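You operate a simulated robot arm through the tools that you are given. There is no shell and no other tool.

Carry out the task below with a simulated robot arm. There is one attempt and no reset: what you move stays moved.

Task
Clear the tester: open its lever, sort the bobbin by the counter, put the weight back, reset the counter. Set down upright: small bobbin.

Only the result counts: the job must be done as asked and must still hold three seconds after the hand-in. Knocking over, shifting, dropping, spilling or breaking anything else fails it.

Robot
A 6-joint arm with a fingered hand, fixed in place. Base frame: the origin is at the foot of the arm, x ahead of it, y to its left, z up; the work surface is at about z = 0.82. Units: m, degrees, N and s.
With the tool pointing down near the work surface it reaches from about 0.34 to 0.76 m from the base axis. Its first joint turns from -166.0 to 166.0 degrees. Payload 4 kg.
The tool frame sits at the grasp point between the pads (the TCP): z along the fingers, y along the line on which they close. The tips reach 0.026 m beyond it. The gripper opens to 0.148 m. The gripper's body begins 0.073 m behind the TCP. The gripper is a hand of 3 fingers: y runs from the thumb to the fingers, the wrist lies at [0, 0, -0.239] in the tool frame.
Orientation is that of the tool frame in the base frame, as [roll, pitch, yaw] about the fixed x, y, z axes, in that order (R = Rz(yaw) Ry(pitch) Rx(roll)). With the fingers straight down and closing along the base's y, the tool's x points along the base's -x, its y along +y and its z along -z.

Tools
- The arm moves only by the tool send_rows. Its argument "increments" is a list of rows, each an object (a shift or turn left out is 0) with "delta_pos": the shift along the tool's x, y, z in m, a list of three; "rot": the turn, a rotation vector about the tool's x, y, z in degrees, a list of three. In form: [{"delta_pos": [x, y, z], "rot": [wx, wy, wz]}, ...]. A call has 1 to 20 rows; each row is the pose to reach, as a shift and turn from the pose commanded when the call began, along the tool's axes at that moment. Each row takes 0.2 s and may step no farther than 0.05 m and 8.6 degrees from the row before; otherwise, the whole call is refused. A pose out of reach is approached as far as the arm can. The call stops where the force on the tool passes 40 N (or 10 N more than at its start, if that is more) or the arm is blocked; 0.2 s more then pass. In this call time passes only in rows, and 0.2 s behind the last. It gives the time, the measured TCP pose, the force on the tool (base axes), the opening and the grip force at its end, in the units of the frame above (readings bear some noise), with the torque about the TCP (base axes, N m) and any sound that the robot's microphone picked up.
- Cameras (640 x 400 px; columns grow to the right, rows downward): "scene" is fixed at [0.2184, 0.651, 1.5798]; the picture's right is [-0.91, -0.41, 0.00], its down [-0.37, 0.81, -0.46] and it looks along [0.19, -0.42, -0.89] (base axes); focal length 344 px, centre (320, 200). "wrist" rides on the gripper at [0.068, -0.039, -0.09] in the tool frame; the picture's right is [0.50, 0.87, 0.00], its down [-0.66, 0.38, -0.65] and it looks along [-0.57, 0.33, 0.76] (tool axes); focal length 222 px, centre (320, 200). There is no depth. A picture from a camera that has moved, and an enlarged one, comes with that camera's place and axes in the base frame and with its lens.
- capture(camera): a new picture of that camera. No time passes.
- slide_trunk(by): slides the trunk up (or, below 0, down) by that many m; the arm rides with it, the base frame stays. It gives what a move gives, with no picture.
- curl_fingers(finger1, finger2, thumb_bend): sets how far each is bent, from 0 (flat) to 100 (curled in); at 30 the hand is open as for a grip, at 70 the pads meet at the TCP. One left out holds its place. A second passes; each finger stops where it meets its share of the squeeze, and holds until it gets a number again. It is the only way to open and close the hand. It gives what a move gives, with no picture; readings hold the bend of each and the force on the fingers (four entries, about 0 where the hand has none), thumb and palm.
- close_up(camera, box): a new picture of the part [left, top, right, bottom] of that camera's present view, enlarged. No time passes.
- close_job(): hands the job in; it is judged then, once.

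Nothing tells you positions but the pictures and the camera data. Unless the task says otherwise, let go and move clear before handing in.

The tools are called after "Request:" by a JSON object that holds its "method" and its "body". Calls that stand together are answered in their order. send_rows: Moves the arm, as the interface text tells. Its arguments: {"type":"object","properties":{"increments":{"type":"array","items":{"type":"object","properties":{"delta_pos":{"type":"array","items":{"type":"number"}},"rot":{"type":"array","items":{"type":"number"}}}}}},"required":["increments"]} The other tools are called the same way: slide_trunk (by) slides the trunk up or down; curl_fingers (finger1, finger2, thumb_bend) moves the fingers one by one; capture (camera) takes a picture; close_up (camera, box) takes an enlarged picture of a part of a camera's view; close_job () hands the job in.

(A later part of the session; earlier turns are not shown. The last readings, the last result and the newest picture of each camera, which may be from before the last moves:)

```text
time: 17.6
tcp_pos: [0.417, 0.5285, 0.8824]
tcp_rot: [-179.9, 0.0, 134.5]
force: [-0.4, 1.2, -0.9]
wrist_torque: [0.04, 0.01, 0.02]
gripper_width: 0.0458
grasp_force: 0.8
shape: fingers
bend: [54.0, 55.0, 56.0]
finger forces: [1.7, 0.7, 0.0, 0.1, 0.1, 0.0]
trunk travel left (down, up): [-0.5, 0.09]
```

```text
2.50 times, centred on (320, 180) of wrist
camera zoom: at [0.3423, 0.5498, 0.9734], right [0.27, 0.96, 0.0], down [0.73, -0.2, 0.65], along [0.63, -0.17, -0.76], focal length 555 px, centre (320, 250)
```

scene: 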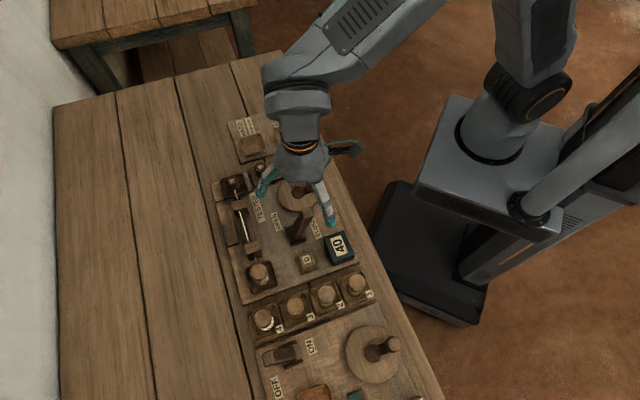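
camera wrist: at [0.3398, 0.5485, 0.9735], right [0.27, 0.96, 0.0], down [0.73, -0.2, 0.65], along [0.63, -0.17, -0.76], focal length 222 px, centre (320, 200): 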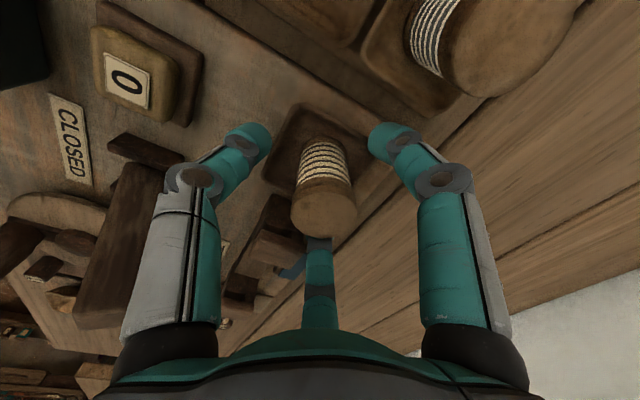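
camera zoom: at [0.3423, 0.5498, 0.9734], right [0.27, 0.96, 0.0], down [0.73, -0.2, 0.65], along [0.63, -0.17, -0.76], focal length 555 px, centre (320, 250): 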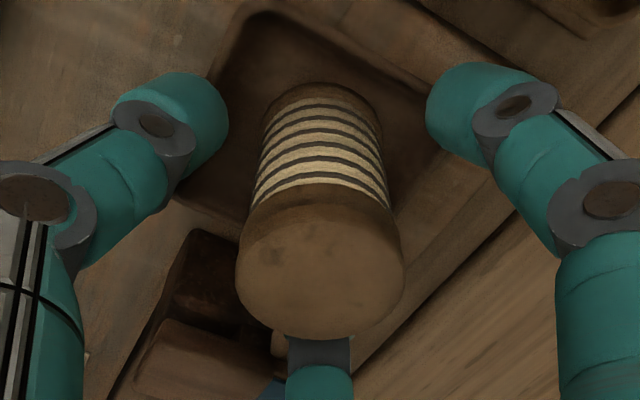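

Fingers 1 and 2 stop short without touching the bobbin, so their tips are probably catching the cup's rim. I'll reopen, raise the hand 9 mm and close evenly again.

Request:
{"method": "curl_fingers", "body": {"finger1": 52, "finger2": 52, "thumb_bend": 52}}

Request:
{"method": "send_rows", "body": {"increments": [{"delta_pos": [0, 0, -0.009]}, {"delta_pos": [0, 0, -0.009]}]}}

Request:
{"method": "curl_fingers", "body": {"finger1": 57, "finger2": 57, "thumb_bend": 57}}

Request:
{"method": "close_up", "body": {"camera": "wrist", "box": [220, 100, 420, 260]}}

```text
time: 18.6
tcp_pos: [0.4173, 0.5291, 0.8826]
tcp_rot: [-179.9, 0.0, 134.5]
force: [-0.9, -0.3, -0.1]
wrist_torque: [-0.03, -0.02, 0.0]
gripper_width: 0.0548
grasp_force: 0.0
shape: fingers
bend: [52.0, 52.0, 52.0]
finger forces: [0.1, 0.0, 0.0, 0.0, 0.0, 0.1]
trunk travel left (down, up): [-0.5, 0.09]
```

```text
time: 19.2
tcp_pos: [0.4173, 0.5297, 0.8924]
tcp_rot: [-179.9, 0.0, 134.4]
force: [0.0, -0.1, 0.1]
wrist_torque: [0.02, 0.01, 0.0]
gripper_width: 0.0552
grasp_force: 0.1
shape: fingers
bend: [52.0, 52.0, 52.0]
finger forces: [0.0, 0.1, 0.0, 0.0, 0.0, 0.0]
trunk travel left (down, up): [-0.5, 0.09]
```

```text
time: 20.2
tcp_pos: [0.4161, 0.5289, 0.892]
tcp_rot: [180.0, 0.0, 134.4]
force: [-0.8, 1.0, -0.9]
wrist_torque: [-0.04, -0.05, -0.02]
gripper_width: 0.0428
grasp_force: 0.0
shape: fingers
bend: [56.0, 56.0, 56.0]
finger forces: [0.0, 0.0, 0.1, 0.0, 0.0, 0.0]
trunk travel left (down, up): [-0.5, 0.09]
```

```text
2.50 times, centred on (320, 180) of wrist
camera zoom: at [0.3424, 0.5499, 0.9826], right [0.27, 0.96, 0.0], down [0.73, -0.2, 0.65], along [0.63, -0.17, -0.76], focal length 555 px, centre (320, 250)
```

zoom: 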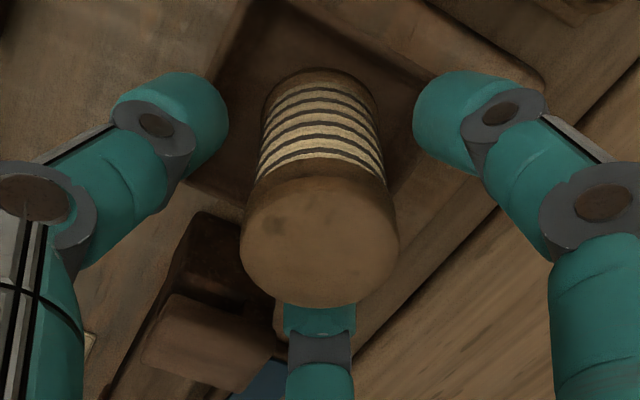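

Now all three move evenly with no stray contact. I'll keep closing in small steps.

Request:
{"method": "curl_fingers", "body": {"finger1": 60, "finger2": 60, "thumb_bend": 60}}

Request:
{"method": "close_up", "body": {"camera": "wrist", "box": [220, 100, 420, 260]}}

```text
time: 21.2
tcp_pos: [0.4163, 0.5283, 0.892]
tcp_rot: [-180.0, 0.0, 134.5]
force: [0.0, 0.2, -0.3]
wrist_torque: [0.05, 0.0, 0.0]
gripper_width: 0.0302
grasp_force: 0.0
shape: fingers
bend: [60.0, 60.0, 60.0]
finger forces: [0.0, 0.0, 0.0, 0.0, 0.0, 0.0]
trunk travel left (down, up): [-0.5, 0.09]
```

```text
2.50 times, centred on (320, 180) of wrist
camera zoom: at [0.3424, 0.5499, 0.9826], right [0.27, 0.96, 0.0], down [0.73, -0.2, 0.65], along [0.63, -0.17, -0.76], focal length 555 px, centre (320, 250)
```

zoom: 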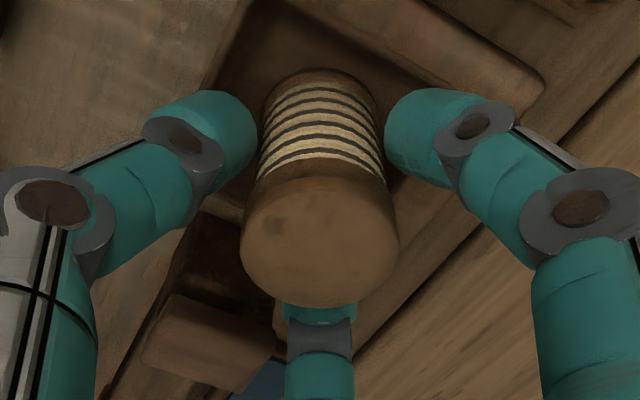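

Request:
{"method": "curl_fingers", "body": {"finger1": 63, "finger2": 63, "thumb_bend": 63}}

Request:
{"method": "close_up", "body": {"camera": "wrist", "box": [220, 100, 420, 260]}}

```text
time: 22.2
tcp_pos: [0.4175, 0.5287, 0.8919]
tcp_rot: [180.0, 0.1, 134.5]
force: [0.2, -0.1, -0.8]
wrist_torque: [0.0, 0.0, 0.01]
gripper_width: 0.0246
grasp_force: 1.7
shape: fingers
bend: [61.0, 62.0, 62.0]
finger forces: [1.1, 0.9, 0.0, 0.0, 1.3, 0.0]
trunk travel left (down, up): [-0.5, 0.09]
```

```text
2.50 times, centred on (320, 180) of wrist
camera zoom: at [0.3424, 0.5499, 0.9826], right [0.27, 0.96, 0.0], down [0.73, -0.2, 0.65], along [0.63, -0.17, -0.76], focal length 555 px, centre (320, 250)
```

zoom: 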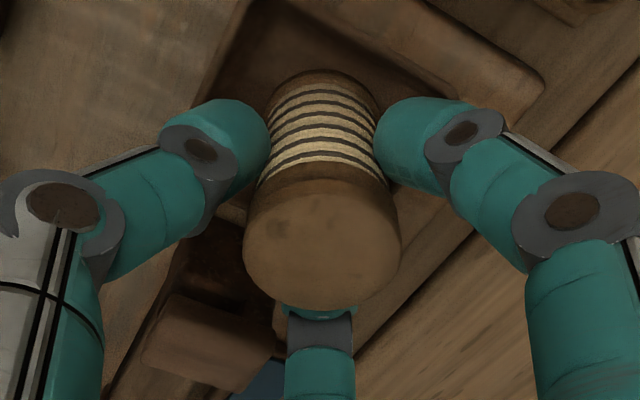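

All three fingers now touch evenly and the bobbin is upright. I'll firm up the grip a little.

Request:
{"method": "curl_fingers", "body": {"finger1": 66, "finger2": 66, "thumb_bend": 66}}

Request:
{"method": "close_up", "body": {"camera": "wrist", "box": [220, 100, 420, 260]}}

```text
time: 23.2
tcp_pos: [0.4174, 0.5284, 0.8925]
tcp_rot: [-179.9, 0.0, 134.5]
force: [-0.4, -0.1, -0.5]
wrist_torque: [-0.01, 0.03, 0.0]
gripper_width: 0.0235
grasp_force: 5.3
shape: fingers
bend: [62.0, 62.0, 63.0]
finger forces: [3.6, 3.1, 0.0, 0.1, 4.3, 0.0]
trunk travel left (down, up): [-0.5, 0.09]
```

```text
2.50 times, centred on (320, 180) of wrist
camera zoom: at [0.3424, 0.5499, 0.9826], right [0.27, 0.96, 0.0], down [0.73, -0.2, 0.65], along [0.63, -0.17, -0.76], focal length 555 px, centre (320, 250)
```

zoom: 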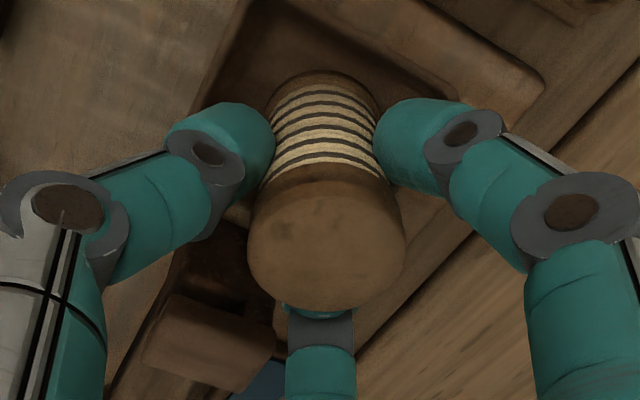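

An even 3 to 4 N per finger, and the bobbin is still upright. I'll lift 3 cm slowly and check it's held.

Request:
{"method": "send_rows", "body": {"increments": [{"delta_pos": [0, 0, -0.008]}, {"delta_pos": [0, 0, -0.016]}, {"delta_pos": [0, 0, -0.03]}, {"delta_pos": [0, 0, -0.03]}]}}

Request:
{"method": "capture", "body": {"camera": "wrist"}}

Request:
{"method": "close_up", "body": {"camera": "scene", "box": [210, 220, 310, 300]}}

```text
time: 24.2
tcp_pos: [0.4161, 0.5285, 0.9217]
tcp_rot: [179.9, 0.0, 134.5]
force: [-0.1, 0.1, -1.4]
wrist_torque: [0.0, 0.02, -0.02]
gripper_width: 0.0229
grasp_force: 5.6
shape: fingers
bend: [62.0, 62.0, 63.0]
finger forces: [3.8, 3.2, 0.0, 0.1, 4.1, 0.1]
trunk travel left (down, up): [-0.5, 0.09]
```

```text
taken
camera wrist: at [0.342, 0.5493, 1.0133], right [0.27, 0.96, 0.0], down [0.73, -0.2, 0.65], along [0.63, -0.17, -0.76], focal length 222 px, centre (320, 200)
```

wrist: 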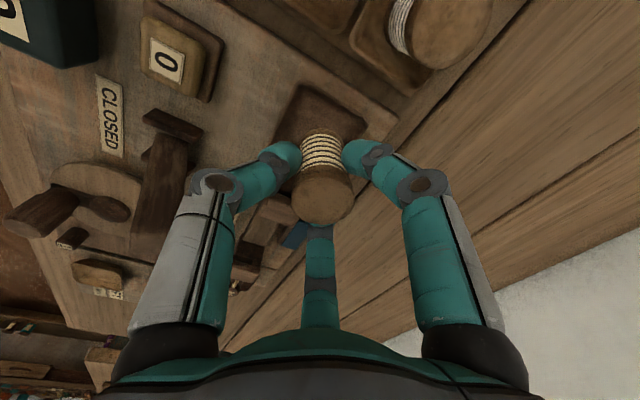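

```text
5.00 times, centred on (260, 260) of scene
camera zoom: at [0.2184, 0.651, 1.5798], right [-0.91, -0.41, 0.0], down [-0.37, 0.81, -0.46], along [0.19, -0.42, -0.89], focal length 1721 px, centre (620, -100)
```

zoom: 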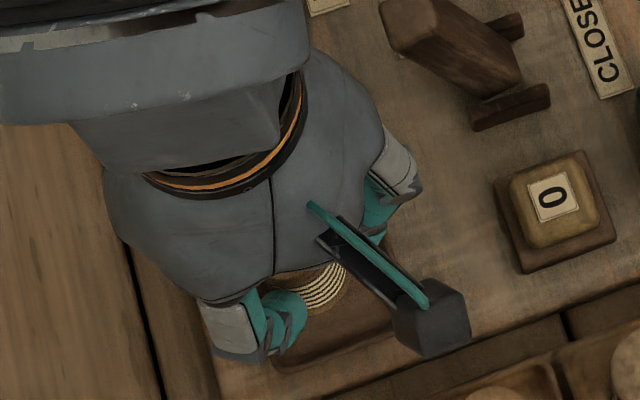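

The bobbin is held and hanging straight. I'll raise it well clear of the lever and carry it high to above the HARD tray at about (0.608, 0.224).

Request:
{"method": "send_rows", "body": {"increments": [{"delta_pos": [0, 0, -0.035]}, {"delta_pos": [0, 0, -0.07]}, {"delta_pos": [0, 0, -0.11]}, {"delta_pos": [-0.03, -0.006, -0.11]}, {"delta_pos": [-0.07, -0.015, -0.11]}, {"delta_pos": [-0.11, -0.024, -0.11]}, {"delta_pos": [-0.15, -0.033, -0.11]}, {"delta_pos": [-0.19, -0.042, -0.11]}, {"delta_pos": [-0.23, -0.05, -0.11]}, {"delta_pos": [-0.27, -0.059, -0.11]}, {"delta_pos": [-0.31, -0.068, -0.11]}, {"delta_pos": [-0.34, -0.074, -0.11]}, {"delta_pos": [-0.3517, -0.0766, -0.11]}, {"delta_pos": [-0.3517, -0.0766, -0.11]}]}}

Request:
{"method": "capture", "body": {"camera": "wrist"}}

Request:
{"method": "capture", "body": {"camera": "scene"}}

```text
time: 27.2
tcp_pos: [0.6094, 0.2241, 1.0315]
tcp_rot: [180.0, 0.0, 134.5]
force: [-0.2, 0.1, 0.1]
wrist_torque: [0.01, 0.03, 0.02]
gripper_width: 0.023
grasp_force: 5.7
shape: fingers
bend: [62.0, 62.0, 63.0]
finger forces: [3.8, 3.0, 0.0, 0.1, 3.9, 0.0]
trunk travel left (down, up): [-0.5, 0.09]
```

```text
taken
camera wrist: at [0.5343, 0.2456, 1.1231], right [0.27, 0.96, 0.0], down [0.73, -0.2, 0.65], along [0.63, -0.17, -0.76], focal length 222 px, centre (320, 200)
```

wrist: 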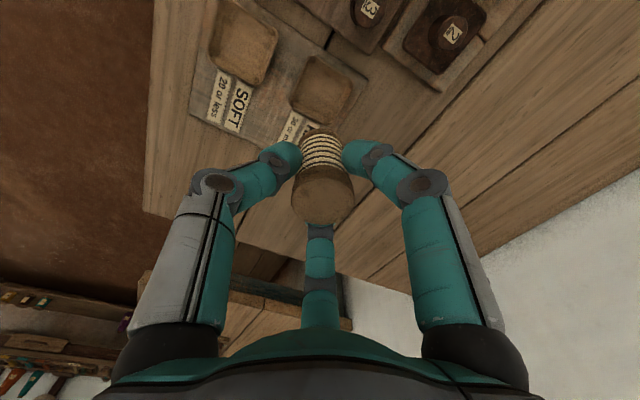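

```text
taken
```

scene: 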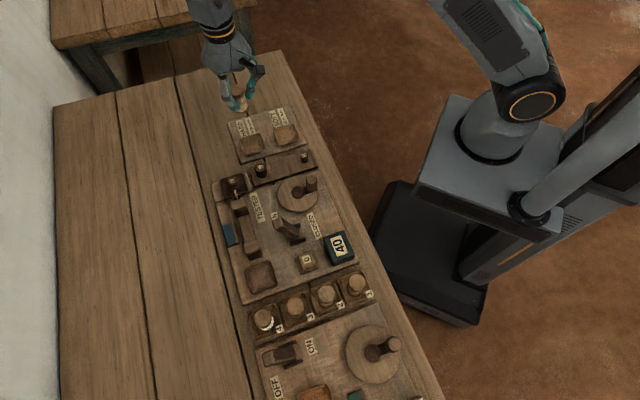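

The HARD tray is the one nearest the bobbin in this view, with the SOFT tray beyond it. I'll zoom in to pin down its centre and the height of its rim.

Request:
{"method": "close_up", "body": {"camera": "wrist", "box": [250, 30, 410, 150]}}

Request:
{"method": "close_up", "body": {"camera": "scene", "box": [215, 95, 315, 175]}}

```text
3.33 times, centred on (330, 90) of wrist
camera zoom: at [0.5343, 0.2456, 1.1231], right [0.27, 0.96, 0.0], down [0.73, -0.2, 0.65], along [0.63, -0.17, -0.76], focal length 740 px, centre (287, 567)
```

zoom: 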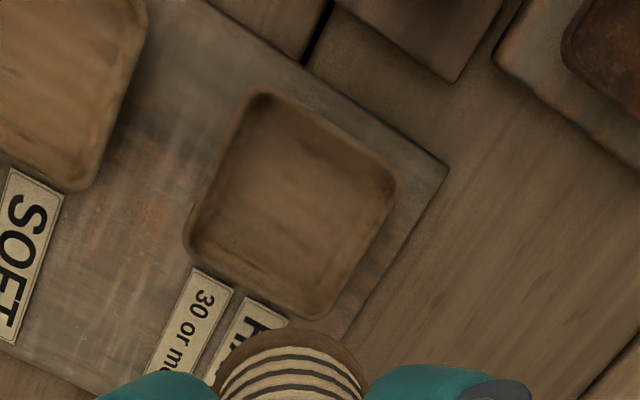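

```text
5.00 times, centred on (265, 135) of scene
camera zoom: at [0.2184, 0.651, 1.5798], right [-0.91, -0.41, 0.0], down [-0.37, 0.81, -0.46], along [0.19, -0.42, -0.89], focal length 1721 px, centre (595, 525)
```

zoom: 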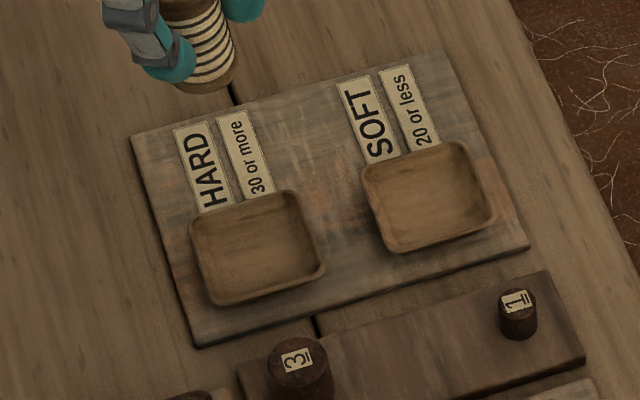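

The tray's centre is about (0.606, 0.227). I'll shift over it and go down to just above the expected touchdown.

Request:
{"method": "send_rows", "body": {"increments": [{"delta_pos": [0.0045, -0.0009, 0.0]}, {"delta_pos": [0.0045, -0.0009, 0.035]}, {"delta_pos": [0.0045, -0.0009, 0.07]}, {"delta_pos": [0.0045, -0.0009, 0.1]}, {"delta_pos": [0.0045, -0.0009, 0.118]}, {"delta_pos": [0.0045, -0.0009, 0.118]}]}}

Request:
{"method": "capture", "body": {"camera": "wrist"}}

Request:
{"method": "close_up", "body": {"camera": "scene", "box": [215, 95, 315, 175]}}

```text
time: 28.6
tcp_pos: [0.6049, 0.2281, 0.9131]
tcp_rot: [179.9, 0.1, 134.4]
force: [-0.2, 1.2, 0.1]
wrist_torque: [0.0, 0.02, 0.04]
gripper_width: 0.0229
grasp_force: 5.7
shape: fingers
bend: [62.0, 62.0, 63.0]
finger forces: [3.8, 3.1, 0.1, 0.0, 3.9, 0.1]
trunk travel left (down, up): [-0.5, 0.09]
```

```text
taken
camera wrist: at [0.5308, 0.2483, 1.0039], right [0.27, 0.96, 0.0], down [0.73, -0.2, 0.65], along [0.63, -0.17, -0.76], focal length 222 px, centre (320, 200)
```

wrist: 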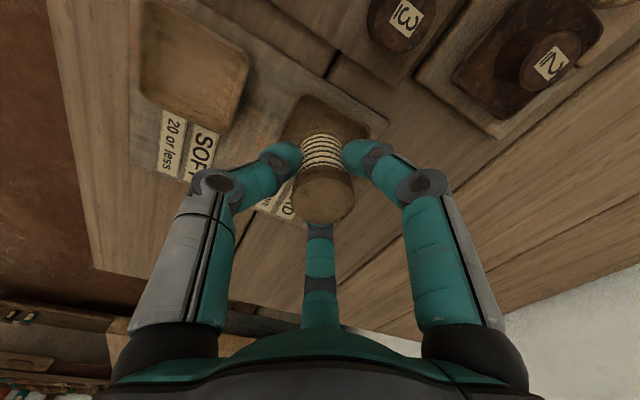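

```text
5.00 times, centred on (265, 135) of scene
camera zoom: at [0.2184, 0.651, 1.5798], right [-0.91, -0.41, 0.0], down [-0.37, 0.81, -0.46], along [0.19, -0.42, -0.89], focal length 1721 px, centre (595, 525)
```

zoom: 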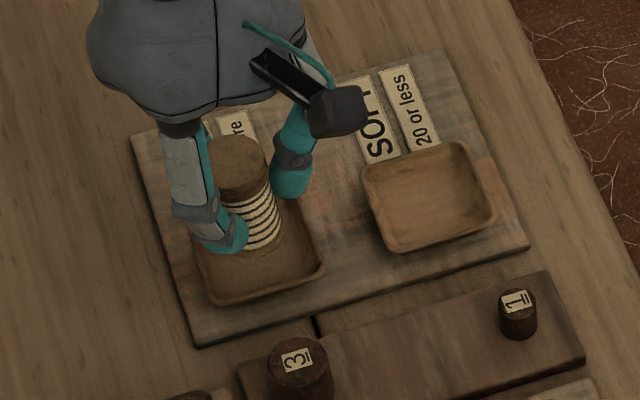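

It's over the tray and upright. I'll go down gently in small steps and watch the vertical force for touchdown.

Request:
{"method": "send_rows", "body": {"increments": [{"delta_pos": [0, 0, 0.005]}, {"delta_pos": [0, 0, 0.009]}, {"delta_pos": [0, 0, 0.013]}, {"delta_pos": [0, 0, 0.015]}]}}

Request:
{"method": "close_up", "body": {"camera": "wrist", "box": [220, 80, 420, 240]}}

```text
time: 29.6
tcp_pos: [0.6052, 0.2267, 0.8985]
tcp_rot: [-179.9, 0.0, 134.5]
force: [0.4, -0.4, 0.0]
wrist_torque: [0.04, 0.0, -0.02]
gripper_width: 0.0231
grasp_force: 5.9
shape: fingers
bend: [62.0, 62.0, 63.0]
finger forces: [3.8, 3.1, 0.1, 0.0, 3.8, 0.0]
trunk travel left (down, up): [-0.5, 0.09]
```

```text
2.50 times, centred on (320, 160) of wrist
camera zoom: at [0.5302, 0.2478, 0.9895], right [0.27, 0.96, 0.0], down [0.73, -0.2, 0.65], along [0.63, -0.17, -0.76], focal length 555 px, centre (320, 300)
```

zoom: 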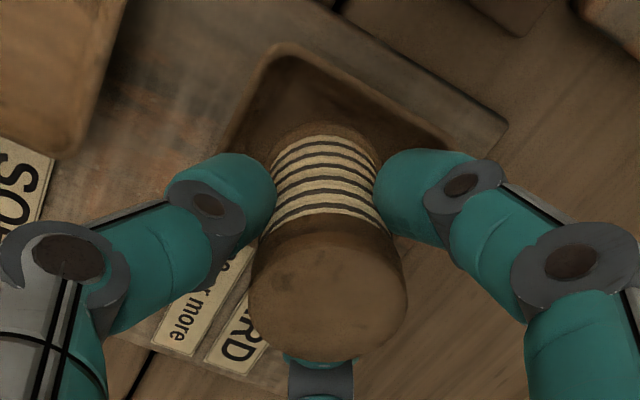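

Request:
{"method": "send_rows", "body": {"increments": [{"delta_pos": [0, 0, 0.002]}, {"delta_pos": [0, 0, 0.004]}]}}

```text
time: 30.2
tcp_pos: [0.6039, 0.2262, 0.8952]
tcp_rot: [-180.0, 0.0, 134.5]
force: [-0.8, 0.9, -1.1]
wrist_torque: [0.03, -0.01, 0.03]
gripper_width: 0.0227
grasp_force: 5.6
shape: fingers
bend: [62.0, 62.0, 63.0]
finger forces: [3.9, 3.2, 0.0, 0.0, 3.9, 0.0]
trunk travel left (down, up): [-0.5, 0.09]
```

Request:
{"method": "send_rows", "body": {"increments": [{"delta_pos": [0, 0, 0.0015]}, {"delta_pos": [0, 0, 0.003]}]}}

Request:
{"method": "close_up", "body": {"camera": "wrist", "box": [220, 80, 420, 240]}}

Request:
{"method": "close_up", "body": {"camera": "scene", "box": [225, 115, 295, 165]}}

```text
time: 30.8
tcp_pos: [0.6061, 0.2265, 0.8922]
tcp_rot: [-180.0, 0.0, 134.5]
force: [-0.5, 0.6, -1.1]
wrist_torque: [0.0, -0.03, -0.01]
gripper_width: 0.023
grasp_force: 5.4
shape: fingers
bend: [62.0, 62.0, 63.0]
finger forces: [3.8, 3.1, 0.0, 0.1, 3.9, 0.0]
trunk travel left (down, up): [-0.5, 0.09]
```

```text
2.50 times, centred on (320, 160) of wrist
camera zoom: at [0.5302, 0.248, 0.9828], right [0.27, 0.96, 0.0], down [0.73, -0.2, 0.65], along [0.63, -0.17, -0.76], focal length 555 px, centre (320, 300)
```

zoom: 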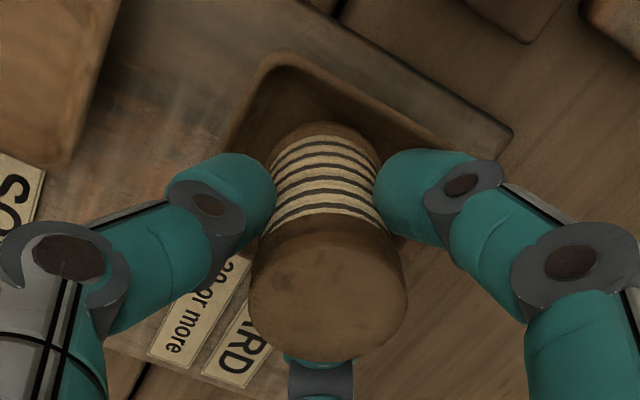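

```text
8.00 times, centred on (260, 140) of scene
camera zoom: at [0.2184, 0.651, 1.5798], right [-0.91, -0.41, 0.0], down [-0.37, 0.81, -0.46], along [0.19, -0.42, -0.89], focal length 2754 px, centre (800, 680)
```

zoom: 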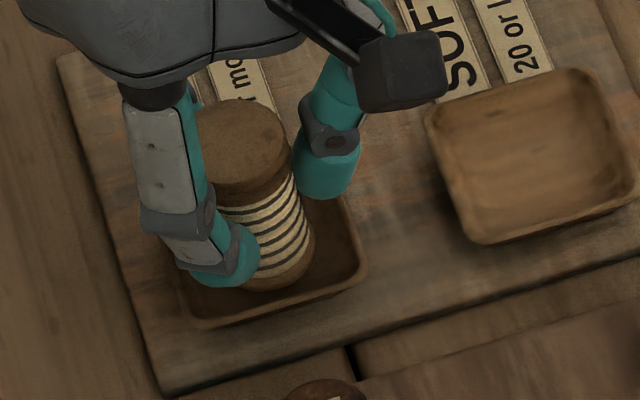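

Still no touchdown, but it's inside the tray. I'll continue in 1 to 2 mm steps.

Request:
{"method": "send_rows", "body": {"increments": [{"delta_pos": [0, 0, 0.0015]}, {"delta_pos": [0, 0, 0.003]}]}}

```text
time: 31.4
tcp_pos: [0.6045, 0.2268, 0.8881]
tcp_rot: [180.0, 0.0, 134.4]
force: [0.8, -0.1, -1.6]
wrist_torque: [-0.01, 0.03, 0.0]
gripper_width: 0.0232
grasp_force: 5.5
shape: fingers
bend: [62.0, 62.0, 63.0]
finger forces: [3.8, 3.2, 0.0, 0.0, 4.0, 0.0]
trunk travel left (down, up): [-0.5, 0.09]
```

Request:
{"method": "send_rows", "body": {"increments": [{"delta_pos": [0, 0, 0.0015]}, {"delta_pos": [0, 0, 0.0025]}]}}

Request:
{"method": "close_up", "body": {"camera": "wrist", "box": [220, 80, 420, 240]}}

```text
time: 32.0
tcp_pos: [0.6059, 0.2263, 0.8861]
tcp_rot: [180.0, 0.0, 134.6]
force: [-0.3, 0.4, -1.0]
wrist_torque: [0.0, -0.02, -0.03]
gripper_width: 0.0228
grasp_force: 5.4
shape: fingers
bend: [62.0, 62.0, 63.0]
finger forces: [3.8, 3.0, 0.0, 0.0, 3.9, 0.0]
trunk travel left (down, up): [-0.5, 0.09]
```

```text
2.50 times, centred on (320, 160) of wrist
camera zoom: at [0.53, 0.2479, 0.9775], right [0.27, 0.96, 0.0], down [0.73, -0.2, 0.65], along [0.63, -0.17, -0.76], focal length 555 px, centre (320, 300)
```

zoom: 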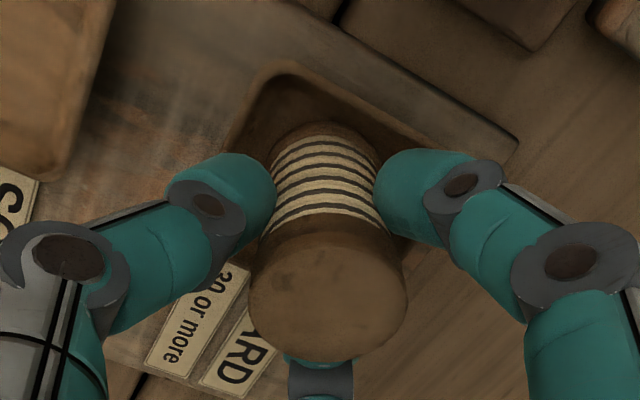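

Request:
{"method": "send_rows", "body": {"increments": [{"delta_pos": [0, 0, 0.001]}, {"delta_pos": [0, 0, 0.002]}]}}

Request:
{"method": "close_up", "body": {"camera": "scene", "box": [225, 115, 295, 165]}}

```text
time: 32.6
tcp_pos: [0.6053, 0.2272, 0.884]
tcp_rot: [-180.0, 0.0, 134.5]
force: [-1.2, 0.5, 3.2]
wrist_torque: [0.02, 0.0, -0.01]
gripper_width: 0.0227
grasp_force: 5.6
shape: fingers
bend: [62.0, 62.0, 63.0]
finger forces: [3.9, 3.2, 0.1, 0.1, 4.3, 0.0]
trunk travel left (down, up): [-0.5, 0.09]
```

```text
8.00 times, centred on (260, 140) of scene
camera zoom: at [0.2184, 0.651, 1.5798], right [-0.91, -0.41, 0.0], down [-0.37, 0.81, -0.46], along [0.19, -0.42, -0.89], focal length 2754 px, centre (800, 680)
```

zoom: 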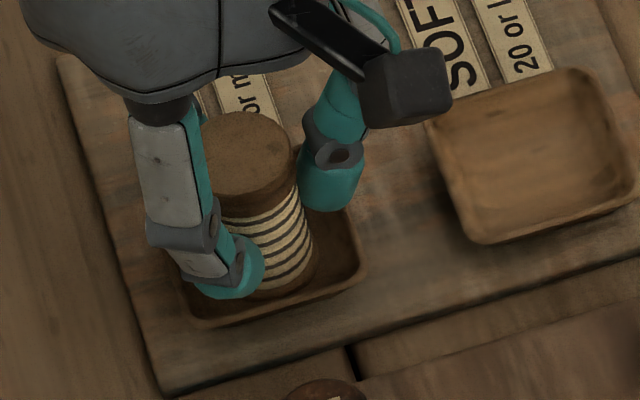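

The force went to +3 N, so the bobbin is resting on the tray floor. I'll release evenly in small steps.

Request:
{"method": "curl_fingers", "body": {"finger1": 60, "finger2": 60, "thumb_bend": 60}}

Request:
{"method": "curl_fingers", "body": {"finger1": 57, "finger2": 57, "thumb_bend": 57}}

Request:
{"method": "close_up", "body": {"camera": "wrist", "box": [220, 80, 420, 240]}}

Request:
{"method": "close_up", "body": {"camera": "scene", "box": [225, 115, 295, 165]}}

```text
time: 33.6
tcp_pos: [0.6058, 0.2266, 0.8844]
tcp_rot: [-180.0, -0.1, 134.5]
force: [-0.6, -0.1, -0.4]
wrist_torque: [-0.01, 0.01, -0.05]
gripper_width: 0.0291
grasp_force: 0.1
shape: fingers
bend: [60.0, 60.0, 60.0]
finger forces: [0.1, 0.0, 0.0, 0.0, 0.1, 0.0]
trunk travel left (down, up): [-0.5, 0.09]
```

```text
time: 34.6
tcp_pos: [0.6047, 0.2269, 0.8841]
tcp_rot: [-180.0, 0.0, 134.6]
force: [-0.4, 0.1, 0.4]
wrist_torque: [0.02, 0.05, 0.03]
gripper_width: 0.0419
grasp_force: 0.0
shape: fingers
bend: [56.0, 56.0, 56.0]
finger forces: [0.0, 0.1, 0.0, 0.0, 0.0, 0.0]
trunk travel left (down, up): [-0.5, 0.09]
```

```text
2.50 times, centred on (320, 160) of wrist
camera zoom: at [0.5301, 0.2477, 0.9756], right [0.27, 0.96, 0.0], down [0.73, -0.2, 0.65], along [0.63, -0.17, -0.76], focal length 555 px, centre (320, 300)
```

zoom: 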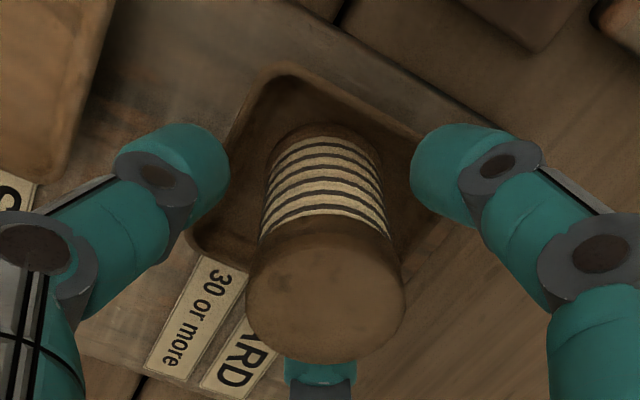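

```text
8.00 times, centred on (260, 140) of scene
camera zoom: at [0.2184, 0.651, 1.5798], right [-0.91, -0.41, 0.0], down [-0.37, 0.81, -0.46], along [0.19, -0.42, -0.89], focal length 2754 px, centre (800, 680)
```

zoom: 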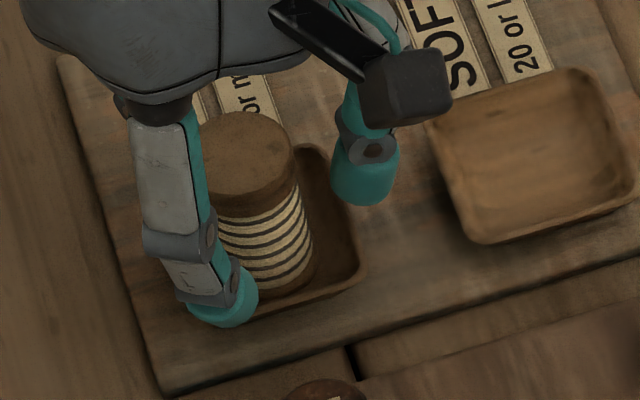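

The bobbin stands upright and free in the HARD tray. I'll open a bit more and lift straight up.

Request:
{"method": "curl_fingers", "body": {"finger1": 52, "finger2": 52, "thumb_bend": 52}}

Request:
{"method": "send_rows", "body": {"increments": [{"delta_pos": [0, 0, -0.015]}, {"delta_pos": [0, 0, -0.035]}, {"delta_pos": [0, 0, -0.07]}, {"delta_pos": [0, 0, -0.11]}, {"delta_pos": [0, 0, -0.14]}, {"delta_pos": [0, 0, -0.14]}]}}

Request:
{"method": "capture", "body": {"camera": "wrist"}}

Request:
{"method": "close_up", "body": {"camera": "scene", "box": [205, 105, 305, 185]}}

```text
time: 35.6
tcp_pos: [0.6045, 0.2261, 0.8836]
tcp_rot: [180.0, 0.0, 134.5]
force: [0.4, 0.1, -0.1]
wrist_torque: [0.0, -0.02, -0.03]
gripper_width: 0.0552
grasp_force: 0.0
shape: fingers
bend: [52.0, 52.0, 52.0]
finger forces: [0.0, 0.0, 0.0, 0.0, 0.0, 0.0]
trunk travel left (down, up): [-0.5, 0.09]
```

```text
time: 37.0
tcp_pos: [0.6044, 0.2262, 1.0256]
tcp_rot: [179.9, 0.0, 134.5]
force: [-0.1, -0.3, 0.7]
wrist_torque: [0.02, -0.05, 0.05]
gripper_width: 0.0552
grasp_force: 0.1
shape: fingers
bend: [52.0, 52.0, 52.0]
finger forces: [0.0, 0.0, 0.1, 0.0, 0.0, 0.1]
trunk travel left (down, up): [-0.5, 0.09]
```

```text
taken
camera wrist: at [0.5302, 0.2473, 1.1163], right [0.27, 0.96, 0.0], down [0.73, -0.2, 0.65], along [0.63, -0.17, -0.76], focal length 222 px, centre (320, 200)
```

wrist: 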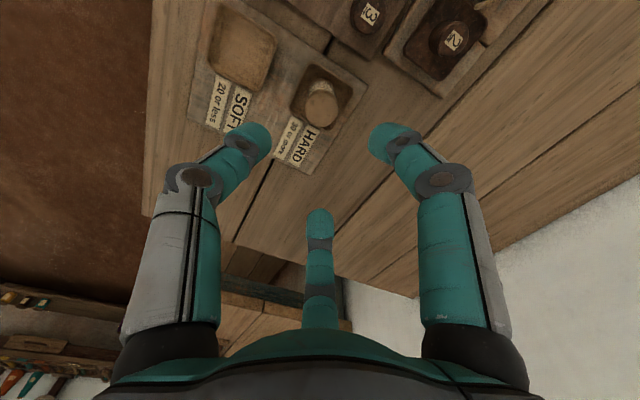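

```text
5.00 times, centred on (255, 145) of scene
camera zoom: at [0.2184, 0.651, 1.5798], right [-0.91, -0.41, 0.0], down [-0.37, 0.81, -0.46], along [0.19, -0.42, -0.89], focal length 1721 px, centre (645, 475)
```

zoom: 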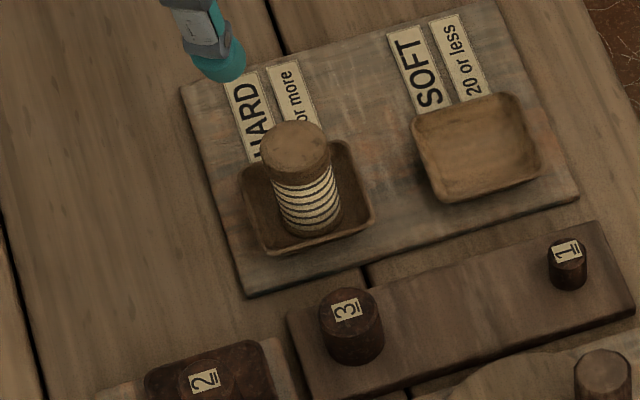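

The bobbin stands in the HARD tray. Next is weight 2, so I'll look at it and the rack closely.

Request:
{"method": "close_up", "body": {"camera": "scene", "box": [210, 165, 280, 215]}}

Request:
{"method": "close_up", "body": {"camera": "scene", "box": [245, 140, 325, 200]}}

Request:
{"method": "close_up", "body": {"camera": "wrist", "box": [300, 0, 500, 130]}}

```text
8.00 times, centred on (245, 190) of scene
camera zoom: at [0.2184, 0.651, 1.5798], right [-0.91, -0.41, 0.0], down [-0.37, 0.81, -0.46], along [0.19, -0.42, -0.89], focal length 2754 px, centre (920, 280)
```

zoom: 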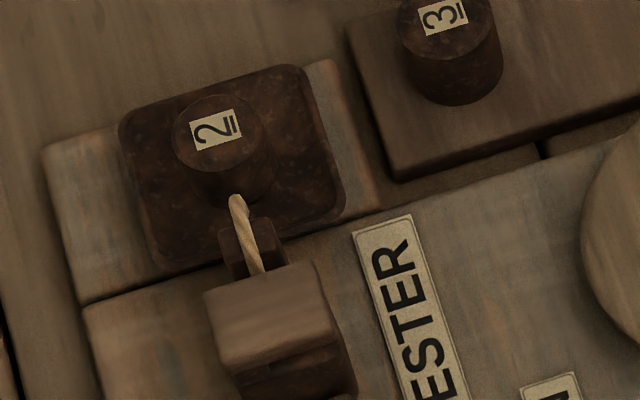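

```text
6.67 times, centred on (285, 170) of scene
camera zoom: at [0.2184, 0.651, 1.5798], right [-0.91, -0.41, 0.0], down [-0.37, 0.81, -0.46], along [0.19, -0.42, -0.89], focal length 2295 px, centre (553, 400)
```

zoom: 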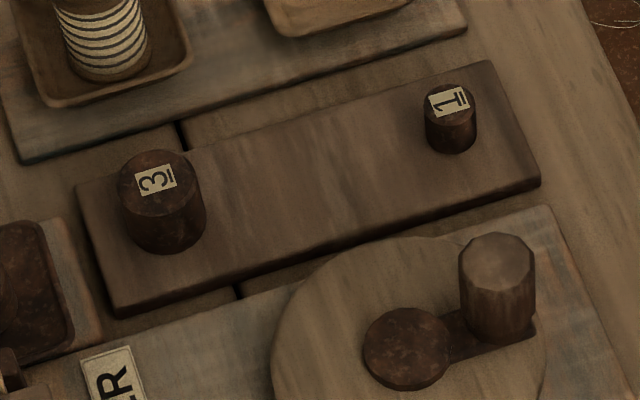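

```text
3.08 times, centred on (400, 65) of wrist
camera zoom: at [0.5302, 0.2473, 1.1163], right [0.27, 0.96, 0.0], down [0.73, -0.2, 0.65], along [0.63, -0.17, -0.76], focal length 684 px, centre (74, 615)
```

zoom: 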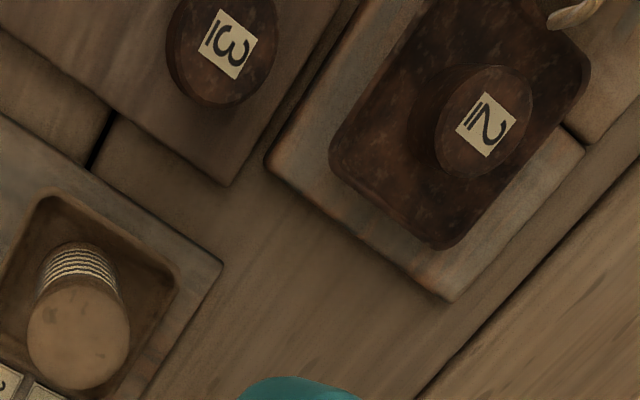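

Weight 2 is a short cylinder at about (0.582, 0.357), top near z = 0.873, with a cord end and hook block close by on its post side. I'll rotate the hand 30° so a finger gap faces the cord, and hover above the weight.

Request:
{"method": "send_rows", "body": {"increments": [{"delta_pos": [0.027, 0.019, 0], "rot": [0, 0, 7.5]}, {"delta_pos": [0.054, 0.038, 0], "rot": [0, 0, 15]}, {"delta_pos": [0.081, 0.057, 0], "rot": [0, 0, 22.5]}, {"delta_pos": [0.1086, 0.0753, 0], "rot": [0, 0, 30]}, {"delta_pos": [0.1086, 0.0753, 0.03], "rot": [0, 0, 30]}, {"delta_pos": [0.1086, 0.0753, 0.03], "rot": [0, 0, 30]}]}}

Request:
{"method": "curl_fingers", "body": {"finger1": 54, "finger2": 54, "thumb_bend": 54}}

Request:
{"method": "capture", "body": {"camera": "wrist"}}

Request:
{"method": "close_up", "body": {"camera": "wrist", "box": [240, 60, 400, 180]}}

Request:
{"method": "close_up", "body": {"camera": "scene", "box": [200, 150, 280, 210]}}

```text
time: 38.4
tcp_pos: [0.5828, 0.3582, 0.9947]
tcp_rot: [-179.9, 0.0, 104.4]
force: [0.5, 1.0, 0.0]
wrist_torque: [-0.01, -0.02, 0.0]
gripper_width: 0.0551
grasp_force: 0.0
shape: fingers
bend: [52.0, 52.0, 52.0]
finger forces: [0.0, 0.0, 0.0, 0.0, 0.0, 0.0]
trunk travel left (down, up): [-0.5, 0.09]
```

```text
time: 39.4
tcp_pos: [0.5829, 0.3569, 0.9941]
tcp_rot: [-180.0, 0.0, 104.5]
force: [0.1, -0.6, -0.1]
wrist_torque: [-0.01, 0.0, 0.01]
gripper_width: 0.0495
grasp_force: 0.1
shape: fingers
bend: [54.0, 54.0, 54.0]
finger forces: [0.1, 0.1, 0.1, 0.0, 0.1, 0.0]
trunk travel left (down, up): [-0.5, 0.09]
```

```text
taken
camera wrist: at [0.5282, 0.4127, 1.0853], right [0.71, 0.7, 0.0], down [0.53, -0.54, 0.65], along [0.46, -0.47, -0.76], focal length 222 px, centre (320, 200)
```

wrist: 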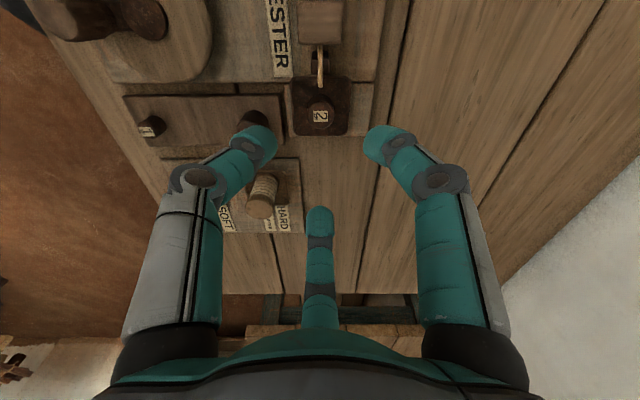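

```text
3.33 times, centred on (320, 120) of wrist
camera zoom: at [0.5282, 0.4127, 1.0853], right [0.71, 0.7, 0.0], down [0.53, -0.54, 0.65], along [0.46, -0.47, -0.76], focal length 740 px, centre (320, 467)
```

zoom: 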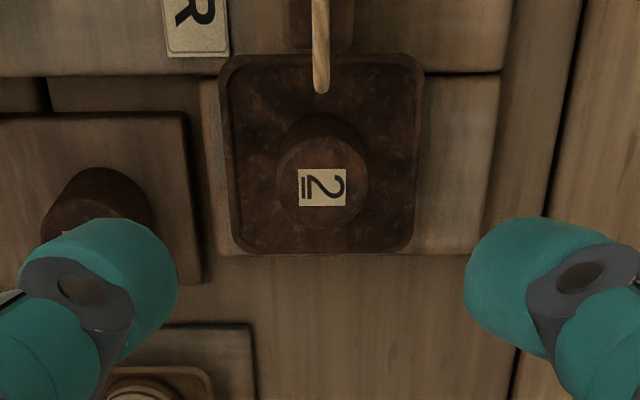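

```text
6.67 times, centred on (240, 180) of scene
camera zoom: at [0.2184, 0.651, 1.5798], right [-0.91, -0.41, 0.0], down [-0.37, 0.81, -0.46], along [0.19, -0.42, -0.89], focal length 2295 px, centre (853, 333)
```

zoom: 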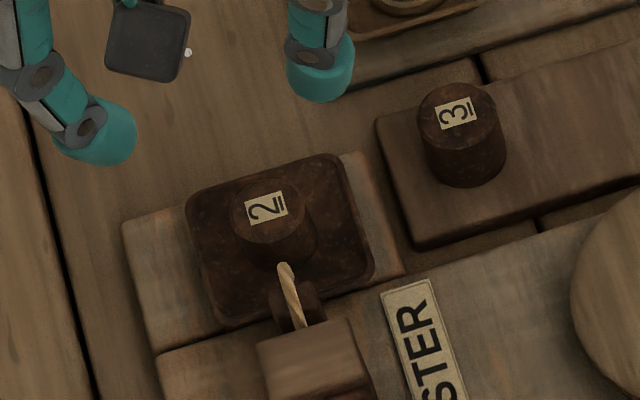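

The weight is within about 1 mm of the hand's axis and the cord sits in the finger gap. I'll go down to just above the weight, pre-close to about 36 mm and check.

Request:
{"method": "send_rows", "body": {"increments": [{"delta_pos": [0, 0, 0.03]}, {"delta_pos": [0, 0, 0.06]}, {"delta_pos": [0, 0, 0.08]}, {"delta_pos": [0, 0, 0.08]}]}}

Request:
{"method": "curl_fingers", "body": {"finger1": 57, "finger2": 57, "thumb_bend": 57}}

Request:
{"method": "close_up", "body": {"camera": "wrist", "box": [220, 80, 420, 240]}}

Request:
{"method": "close_up", "body": {"camera": "scene", "box": [200, 150, 280, 210]}}

```text
time: 40.4
tcp_pos: [0.583, 0.3567, 0.9136]
tcp_rot: [180.0, 0.1, 104.4]
force: [0.2, -0.4, 0.3]
wrist_torque: [0.01, 0.01, 0.01]
gripper_width: 0.0497
grasp_force: 0.0
shape: fingers
bend: [54.0, 54.0, 54.0]
finger forces: [0.0, 0.1, 0.0, 0.0, 0.0, 0.0]
trunk travel left (down, up): [-0.5, 0.09]
```

```text
time: 41.4
tcp_pos: [0.5819, 0.3574, 0.9146]
tcp_rot: [180.0, 0.0, 104.6]
force: [0.8, -0.3, -0.2]
wrist_torque: [-0.03, -0.03, 0.01]
gripper_width: 0.0428
grasp_force: 0.1
shape: fingers
bend: [56.0, 56.0, 56.0]
finger forces: [0.0, 0.0, 0.1, 0.0, 0.0, 0.0]
trunk travel left (down, up): [-0.5, 0.09]
```

```text
2.50 times, centred on (320, 160) of wrist
camera zoom: at [0.5283, 0.4126, 1.0053], right [0.71, 0.7, 0.0], down [0.53, -0.54, 0.65], along [0.46, -0.47, -0.76], focal length 555 px, centre (320, 300)
```

zoom: 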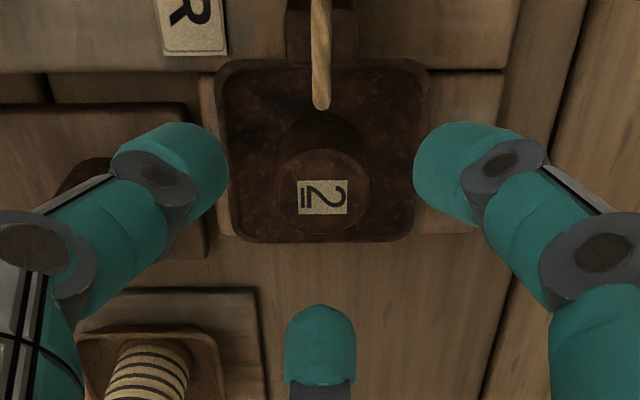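

```text
6.67 times, centred on (240, 180) of scene
camera zoom: at [0.2184, 0.651, 1.5798], right [-0.91, -0.41, 0.0], down [-0.37, 0.81, -0.46], along [0.19, -0.42, -0.89], focal length 2295 px, centre (853, 333)
```

zoom: 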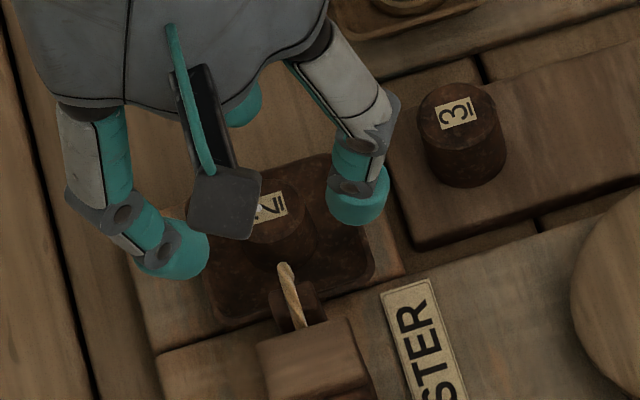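

Everything is well aligned. I'll narrow the opening slightly and lower the tips around the weight.

Request:
{"method": "curl_fingers", "body": {"finger1": 58, "finger2": 58, "thumb_bend": 58}}

Request:
{"method": "send_rows", "body": {"increments": [{"delta_pos": [0.001, 0.0004, 0.01]}, {"delta_pos": [0.001, 0.0004, 0.02]}, {"delta_pos": [0.001, 0.0004, 0.028]}, {"delta_pos": [0.001, 0.0004, 0.034]}, {"delta_pos": [0.001, 0.0004, 0.034]}]}}

Request:
{"method": "close_up", "body": {"camera": "wrist", "box": [220, 100, 420, 260]}}

```text
time: 42.4
tcp_pos: [0.5828, 0.3564, 0.9148]
tcp_rot: [-180.0, -0.1, 104.4]
force: [-0.2, -0.9, -0.4]
wrist_torque: [0.03, -0.03, 0.02]
gripper_width: 0.0397
grasp_force: 0.1
shape: fingers
bend: [57.0, 57.0, 57.0]
finger forces: [0.0, 0.0, 0.0, 0.1, 0.1, 0.1]
trunk travel left (down, up): [-0.5, 0.09]
```

```text
time: 43.6
tcp_pos: [0.5825, 0.3572, 0.8805]
tcp_rot: [-180.0, -0.1, 104.6]
force: [0.9, 0.2, 0.0]
wrist_torque: [0.06, -0.04, 0.01]
gripper_width: 0.0396
grasp_force: 0.8
shape: fingers
bend: [57.0, 57.0, 57.0]
finger forces: [0.7, 0.0, 0.0, 0.0, 0.1, 0.1]
trunk travel left (down, up): [-0.5, 0.09]
```

```text
2.50 times, centred on (320, 180) of wrist
camera zoom: at [0.5286, 0.4135, 0.9712], right [0.71, 0.7, 0.0], down [0.53, -0.54, 0.65], along [0.46, -0.47, -0.76], focal length 555 px, centre (320, 250)
```

zoom: 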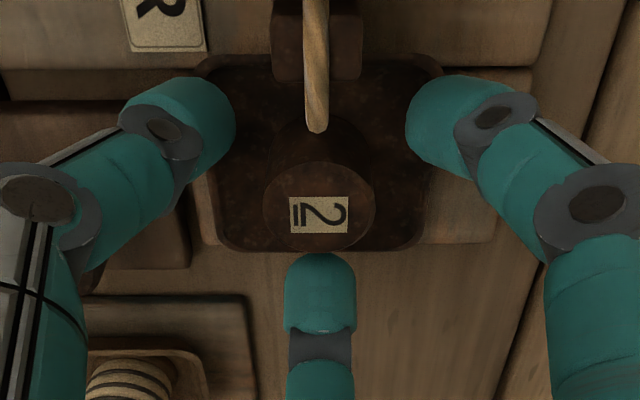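

A very light touch on finger 1, about 0.7 N. I'll close a bit more and see where the tips meet the weight.

Request:
{"method": "curl_fingers", "body": {"finger1": 60, "finger2": 60, "thumb_bend": 60}}

Request:
{"method": "close_up", "body": {"camera": "wrist", "box": [220, 100, 420, 260]}}

Request:
{"method": "close_up", "body": {"camera": "scene", "box": [200, 150, 280, 210]}}

```text
time: 44.6
tcp_pos: [0.5819, 0.357, 0.88]
tcp_rot: [179.9, 0.0, 104.5]
force: [-0.1, 0.5, -0.1]
wrist_torque: [-0.01, 0.01, 0.02]
gripper_width: 0.0302
grasp_force: 0.4
shape: fingers
bend: [60.0, 60.0, 60.0]
finger forces: [0.0, 0.1, 0.0, 0.0, 0.5, 0.1]
trunk travel left (down, up): [-0.5, 0.09]
```

```text
2.50 times, centred on (320, 180) of wrist
camera zoom: at [0.5285, 0.4135, 0.9712], right [0.71, 0.7, 0.0], down [0.53, -0.54, 0.65], along [0.46, -0.47, -0.76], focal length 555 px, centre (320, 250)
```

zoom: 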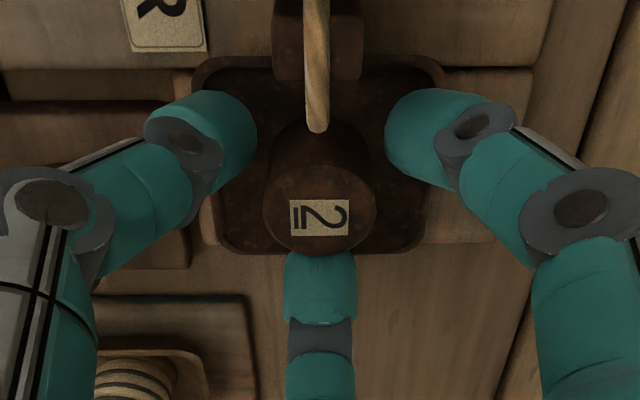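

```text
6.67 times, centred on (240, 180) of scene
camera zoom: at [0.2184, 0.651, 1.5798], right [-0.91, -0.41, 0.0], down [-0.37, 0.81, -0.46], along [0.19, -0.42, -0.89], focal length 2295 px, centre (853, 333)
```

zoom: 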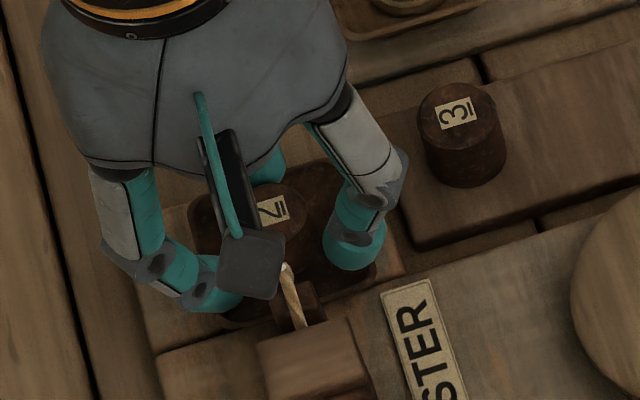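

Request:
{"method": "curl_fingers", "body": {"finger1": 63, "finger2": 63, "thumb_bend": 63}}

Request:
{"method": "close_up", "body": {"camera": "wrist", "box": [220, 100, 420, 260]}}

```text
time: 45.6
tcp_pos: [0.5828, 0.3577, 0.8802]
tcp_rot: [-180.0, 0.0, 104.5]
force: [-0.3, -0.2, 0.1]
wrist_torque: [0.0, -0.02, -0.01]
gripper_width: 0.0213
grasp_force: 0.7
shape: fingers
bend: [63.0, 62.0, 63.0]
finger forces: [0.1, 0.5, 0.0, 0.0, 0.3, 0.0]
trunk travel left (down, up): [-0.5, 0.09]
```

```text
2.50 times, centred on (320, 180) of wrist
camera zoom: at [0.5285, 0.4135, 0.9712], right [0.71, 0.7, 0.0], down [0.53, -0.54, 0.65], along [0.46, -0.47, -0.76], focal length 555 px, centre (320, 250)
```

zoom: 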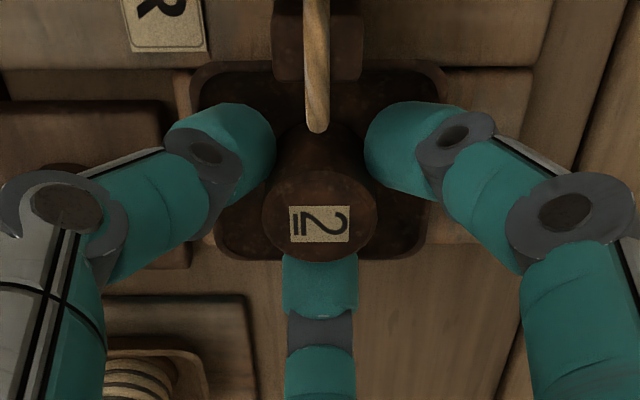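

First contact is balanced. I'll tighten gradually.

Request:
{"method": "curl_fingers", "body": {"finger1": 66, "finger2": 66, "thumb_bend": 66}}

Request:
{"method": "close_up", "body": {"camera": "wrist", "box": [220, 100, 420, 260]}}

```text
time: 46.6
tcp_pos: [0.582, 0.3586, 0.8798]
tcp_rot: [179.9, 0.0, 104.5]
force: [-0.2, 0.3, 0.3]
wrist_torque: [-0.05, 0.0, 0.06]
gripper_width: 0.0189
grasp_force: 3.9
shape: fingers
bend: [63.0, 63.0, 64.0]
finger forces: [2.1, 2.8, 0.0, 0.0, 2.9, 0.1]
trunk travel left (down, up): [-0.5, 0.09]
```

```text
2.50 times, centred on (320, 180) of wrist
camera zoom: at [0.5285, 0.4135, 0.9712], right [0.71, 0.7, 0.0], down [0.53, -0.54, 0.65], along [0.46, -0.47, -0.76], focal length 555 px, centre (320, 250)
```

zoom: 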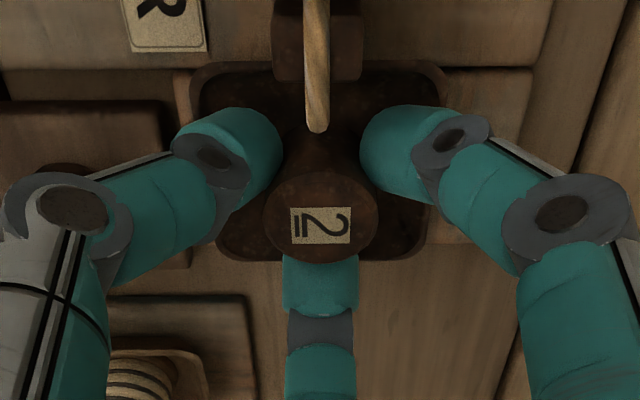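

Request:
{"method": "curl_fingers", "body": {"finger1": 70, "finger2": 70, "thumb_bend": 70}}

Request:
{"method": "send_rows", "body": {"increments": [{"delta_pos": [0, 0, -0.004]}, {"delta_pos": [0, 0, -0.01]}, {"delta_pos": [0, 0, -0.02]}, {"delta_pos": [0, 0, -0.02]}]}}

Request:
{"method": "close_up", "body": {"camera": "wrist", "box": [220, 100, 420, 260]}}

```text
time: 47.6
tcp_pos: [0.5823, 0.3574, 0.8794]
tcp_rot: [180.0, 0.0, 104.5]
force: [-0.8, 0.2, -0.6]
wrist_torque: [-0.02, -0.02, 0.01]
gripper_width: 0.0171
grasp_force: 9.2
shape: fingers
bend: [63.0, 63.0, 66.0]
finger forces: [5.4, 6.0, 0.1, 0.1, 6.8, 0.1]
trunk travel left (down, up): [-0.5, 0.09]
```

```text
time: 48.6
tcp_pos: [0.5841, 0.3574, 0.9004]
tcp_rot: [180.0, -0.1, 104.4]
force: [0.2, 0.6, -0.8]
wrist_torque: [0.02, -0.02, -0.02]
gripper_width: 0.0172
grasp_force: 9.4
shape: fingers
bend: [63.0, 63.0, 66.0]
finger forces: [5.5, 6.0, 0.0, 0.0, 6.7, 0.0]
trunk travel left (down, up): [-0.5, 0.09]
```

```text
2.50 times, centred on (320, 180) of wrist
camera zoom: at [0.5288, 0.4135, 0.9912], right [0.71, 0.7, 0.0], down [0.53, -0.54, 0.65], along [0.46, -0.47, -0.76], focal length 555 px, centre (320, 250)
```

zoom: 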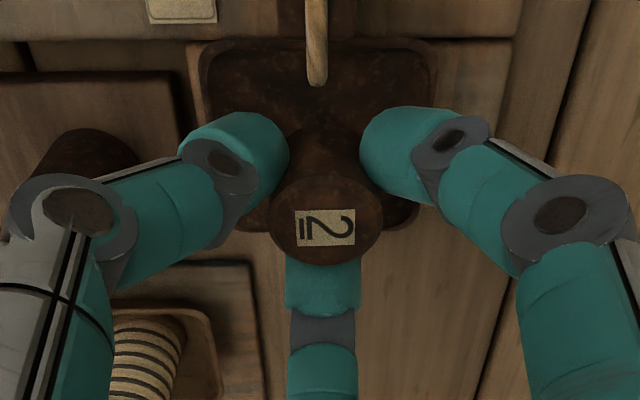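

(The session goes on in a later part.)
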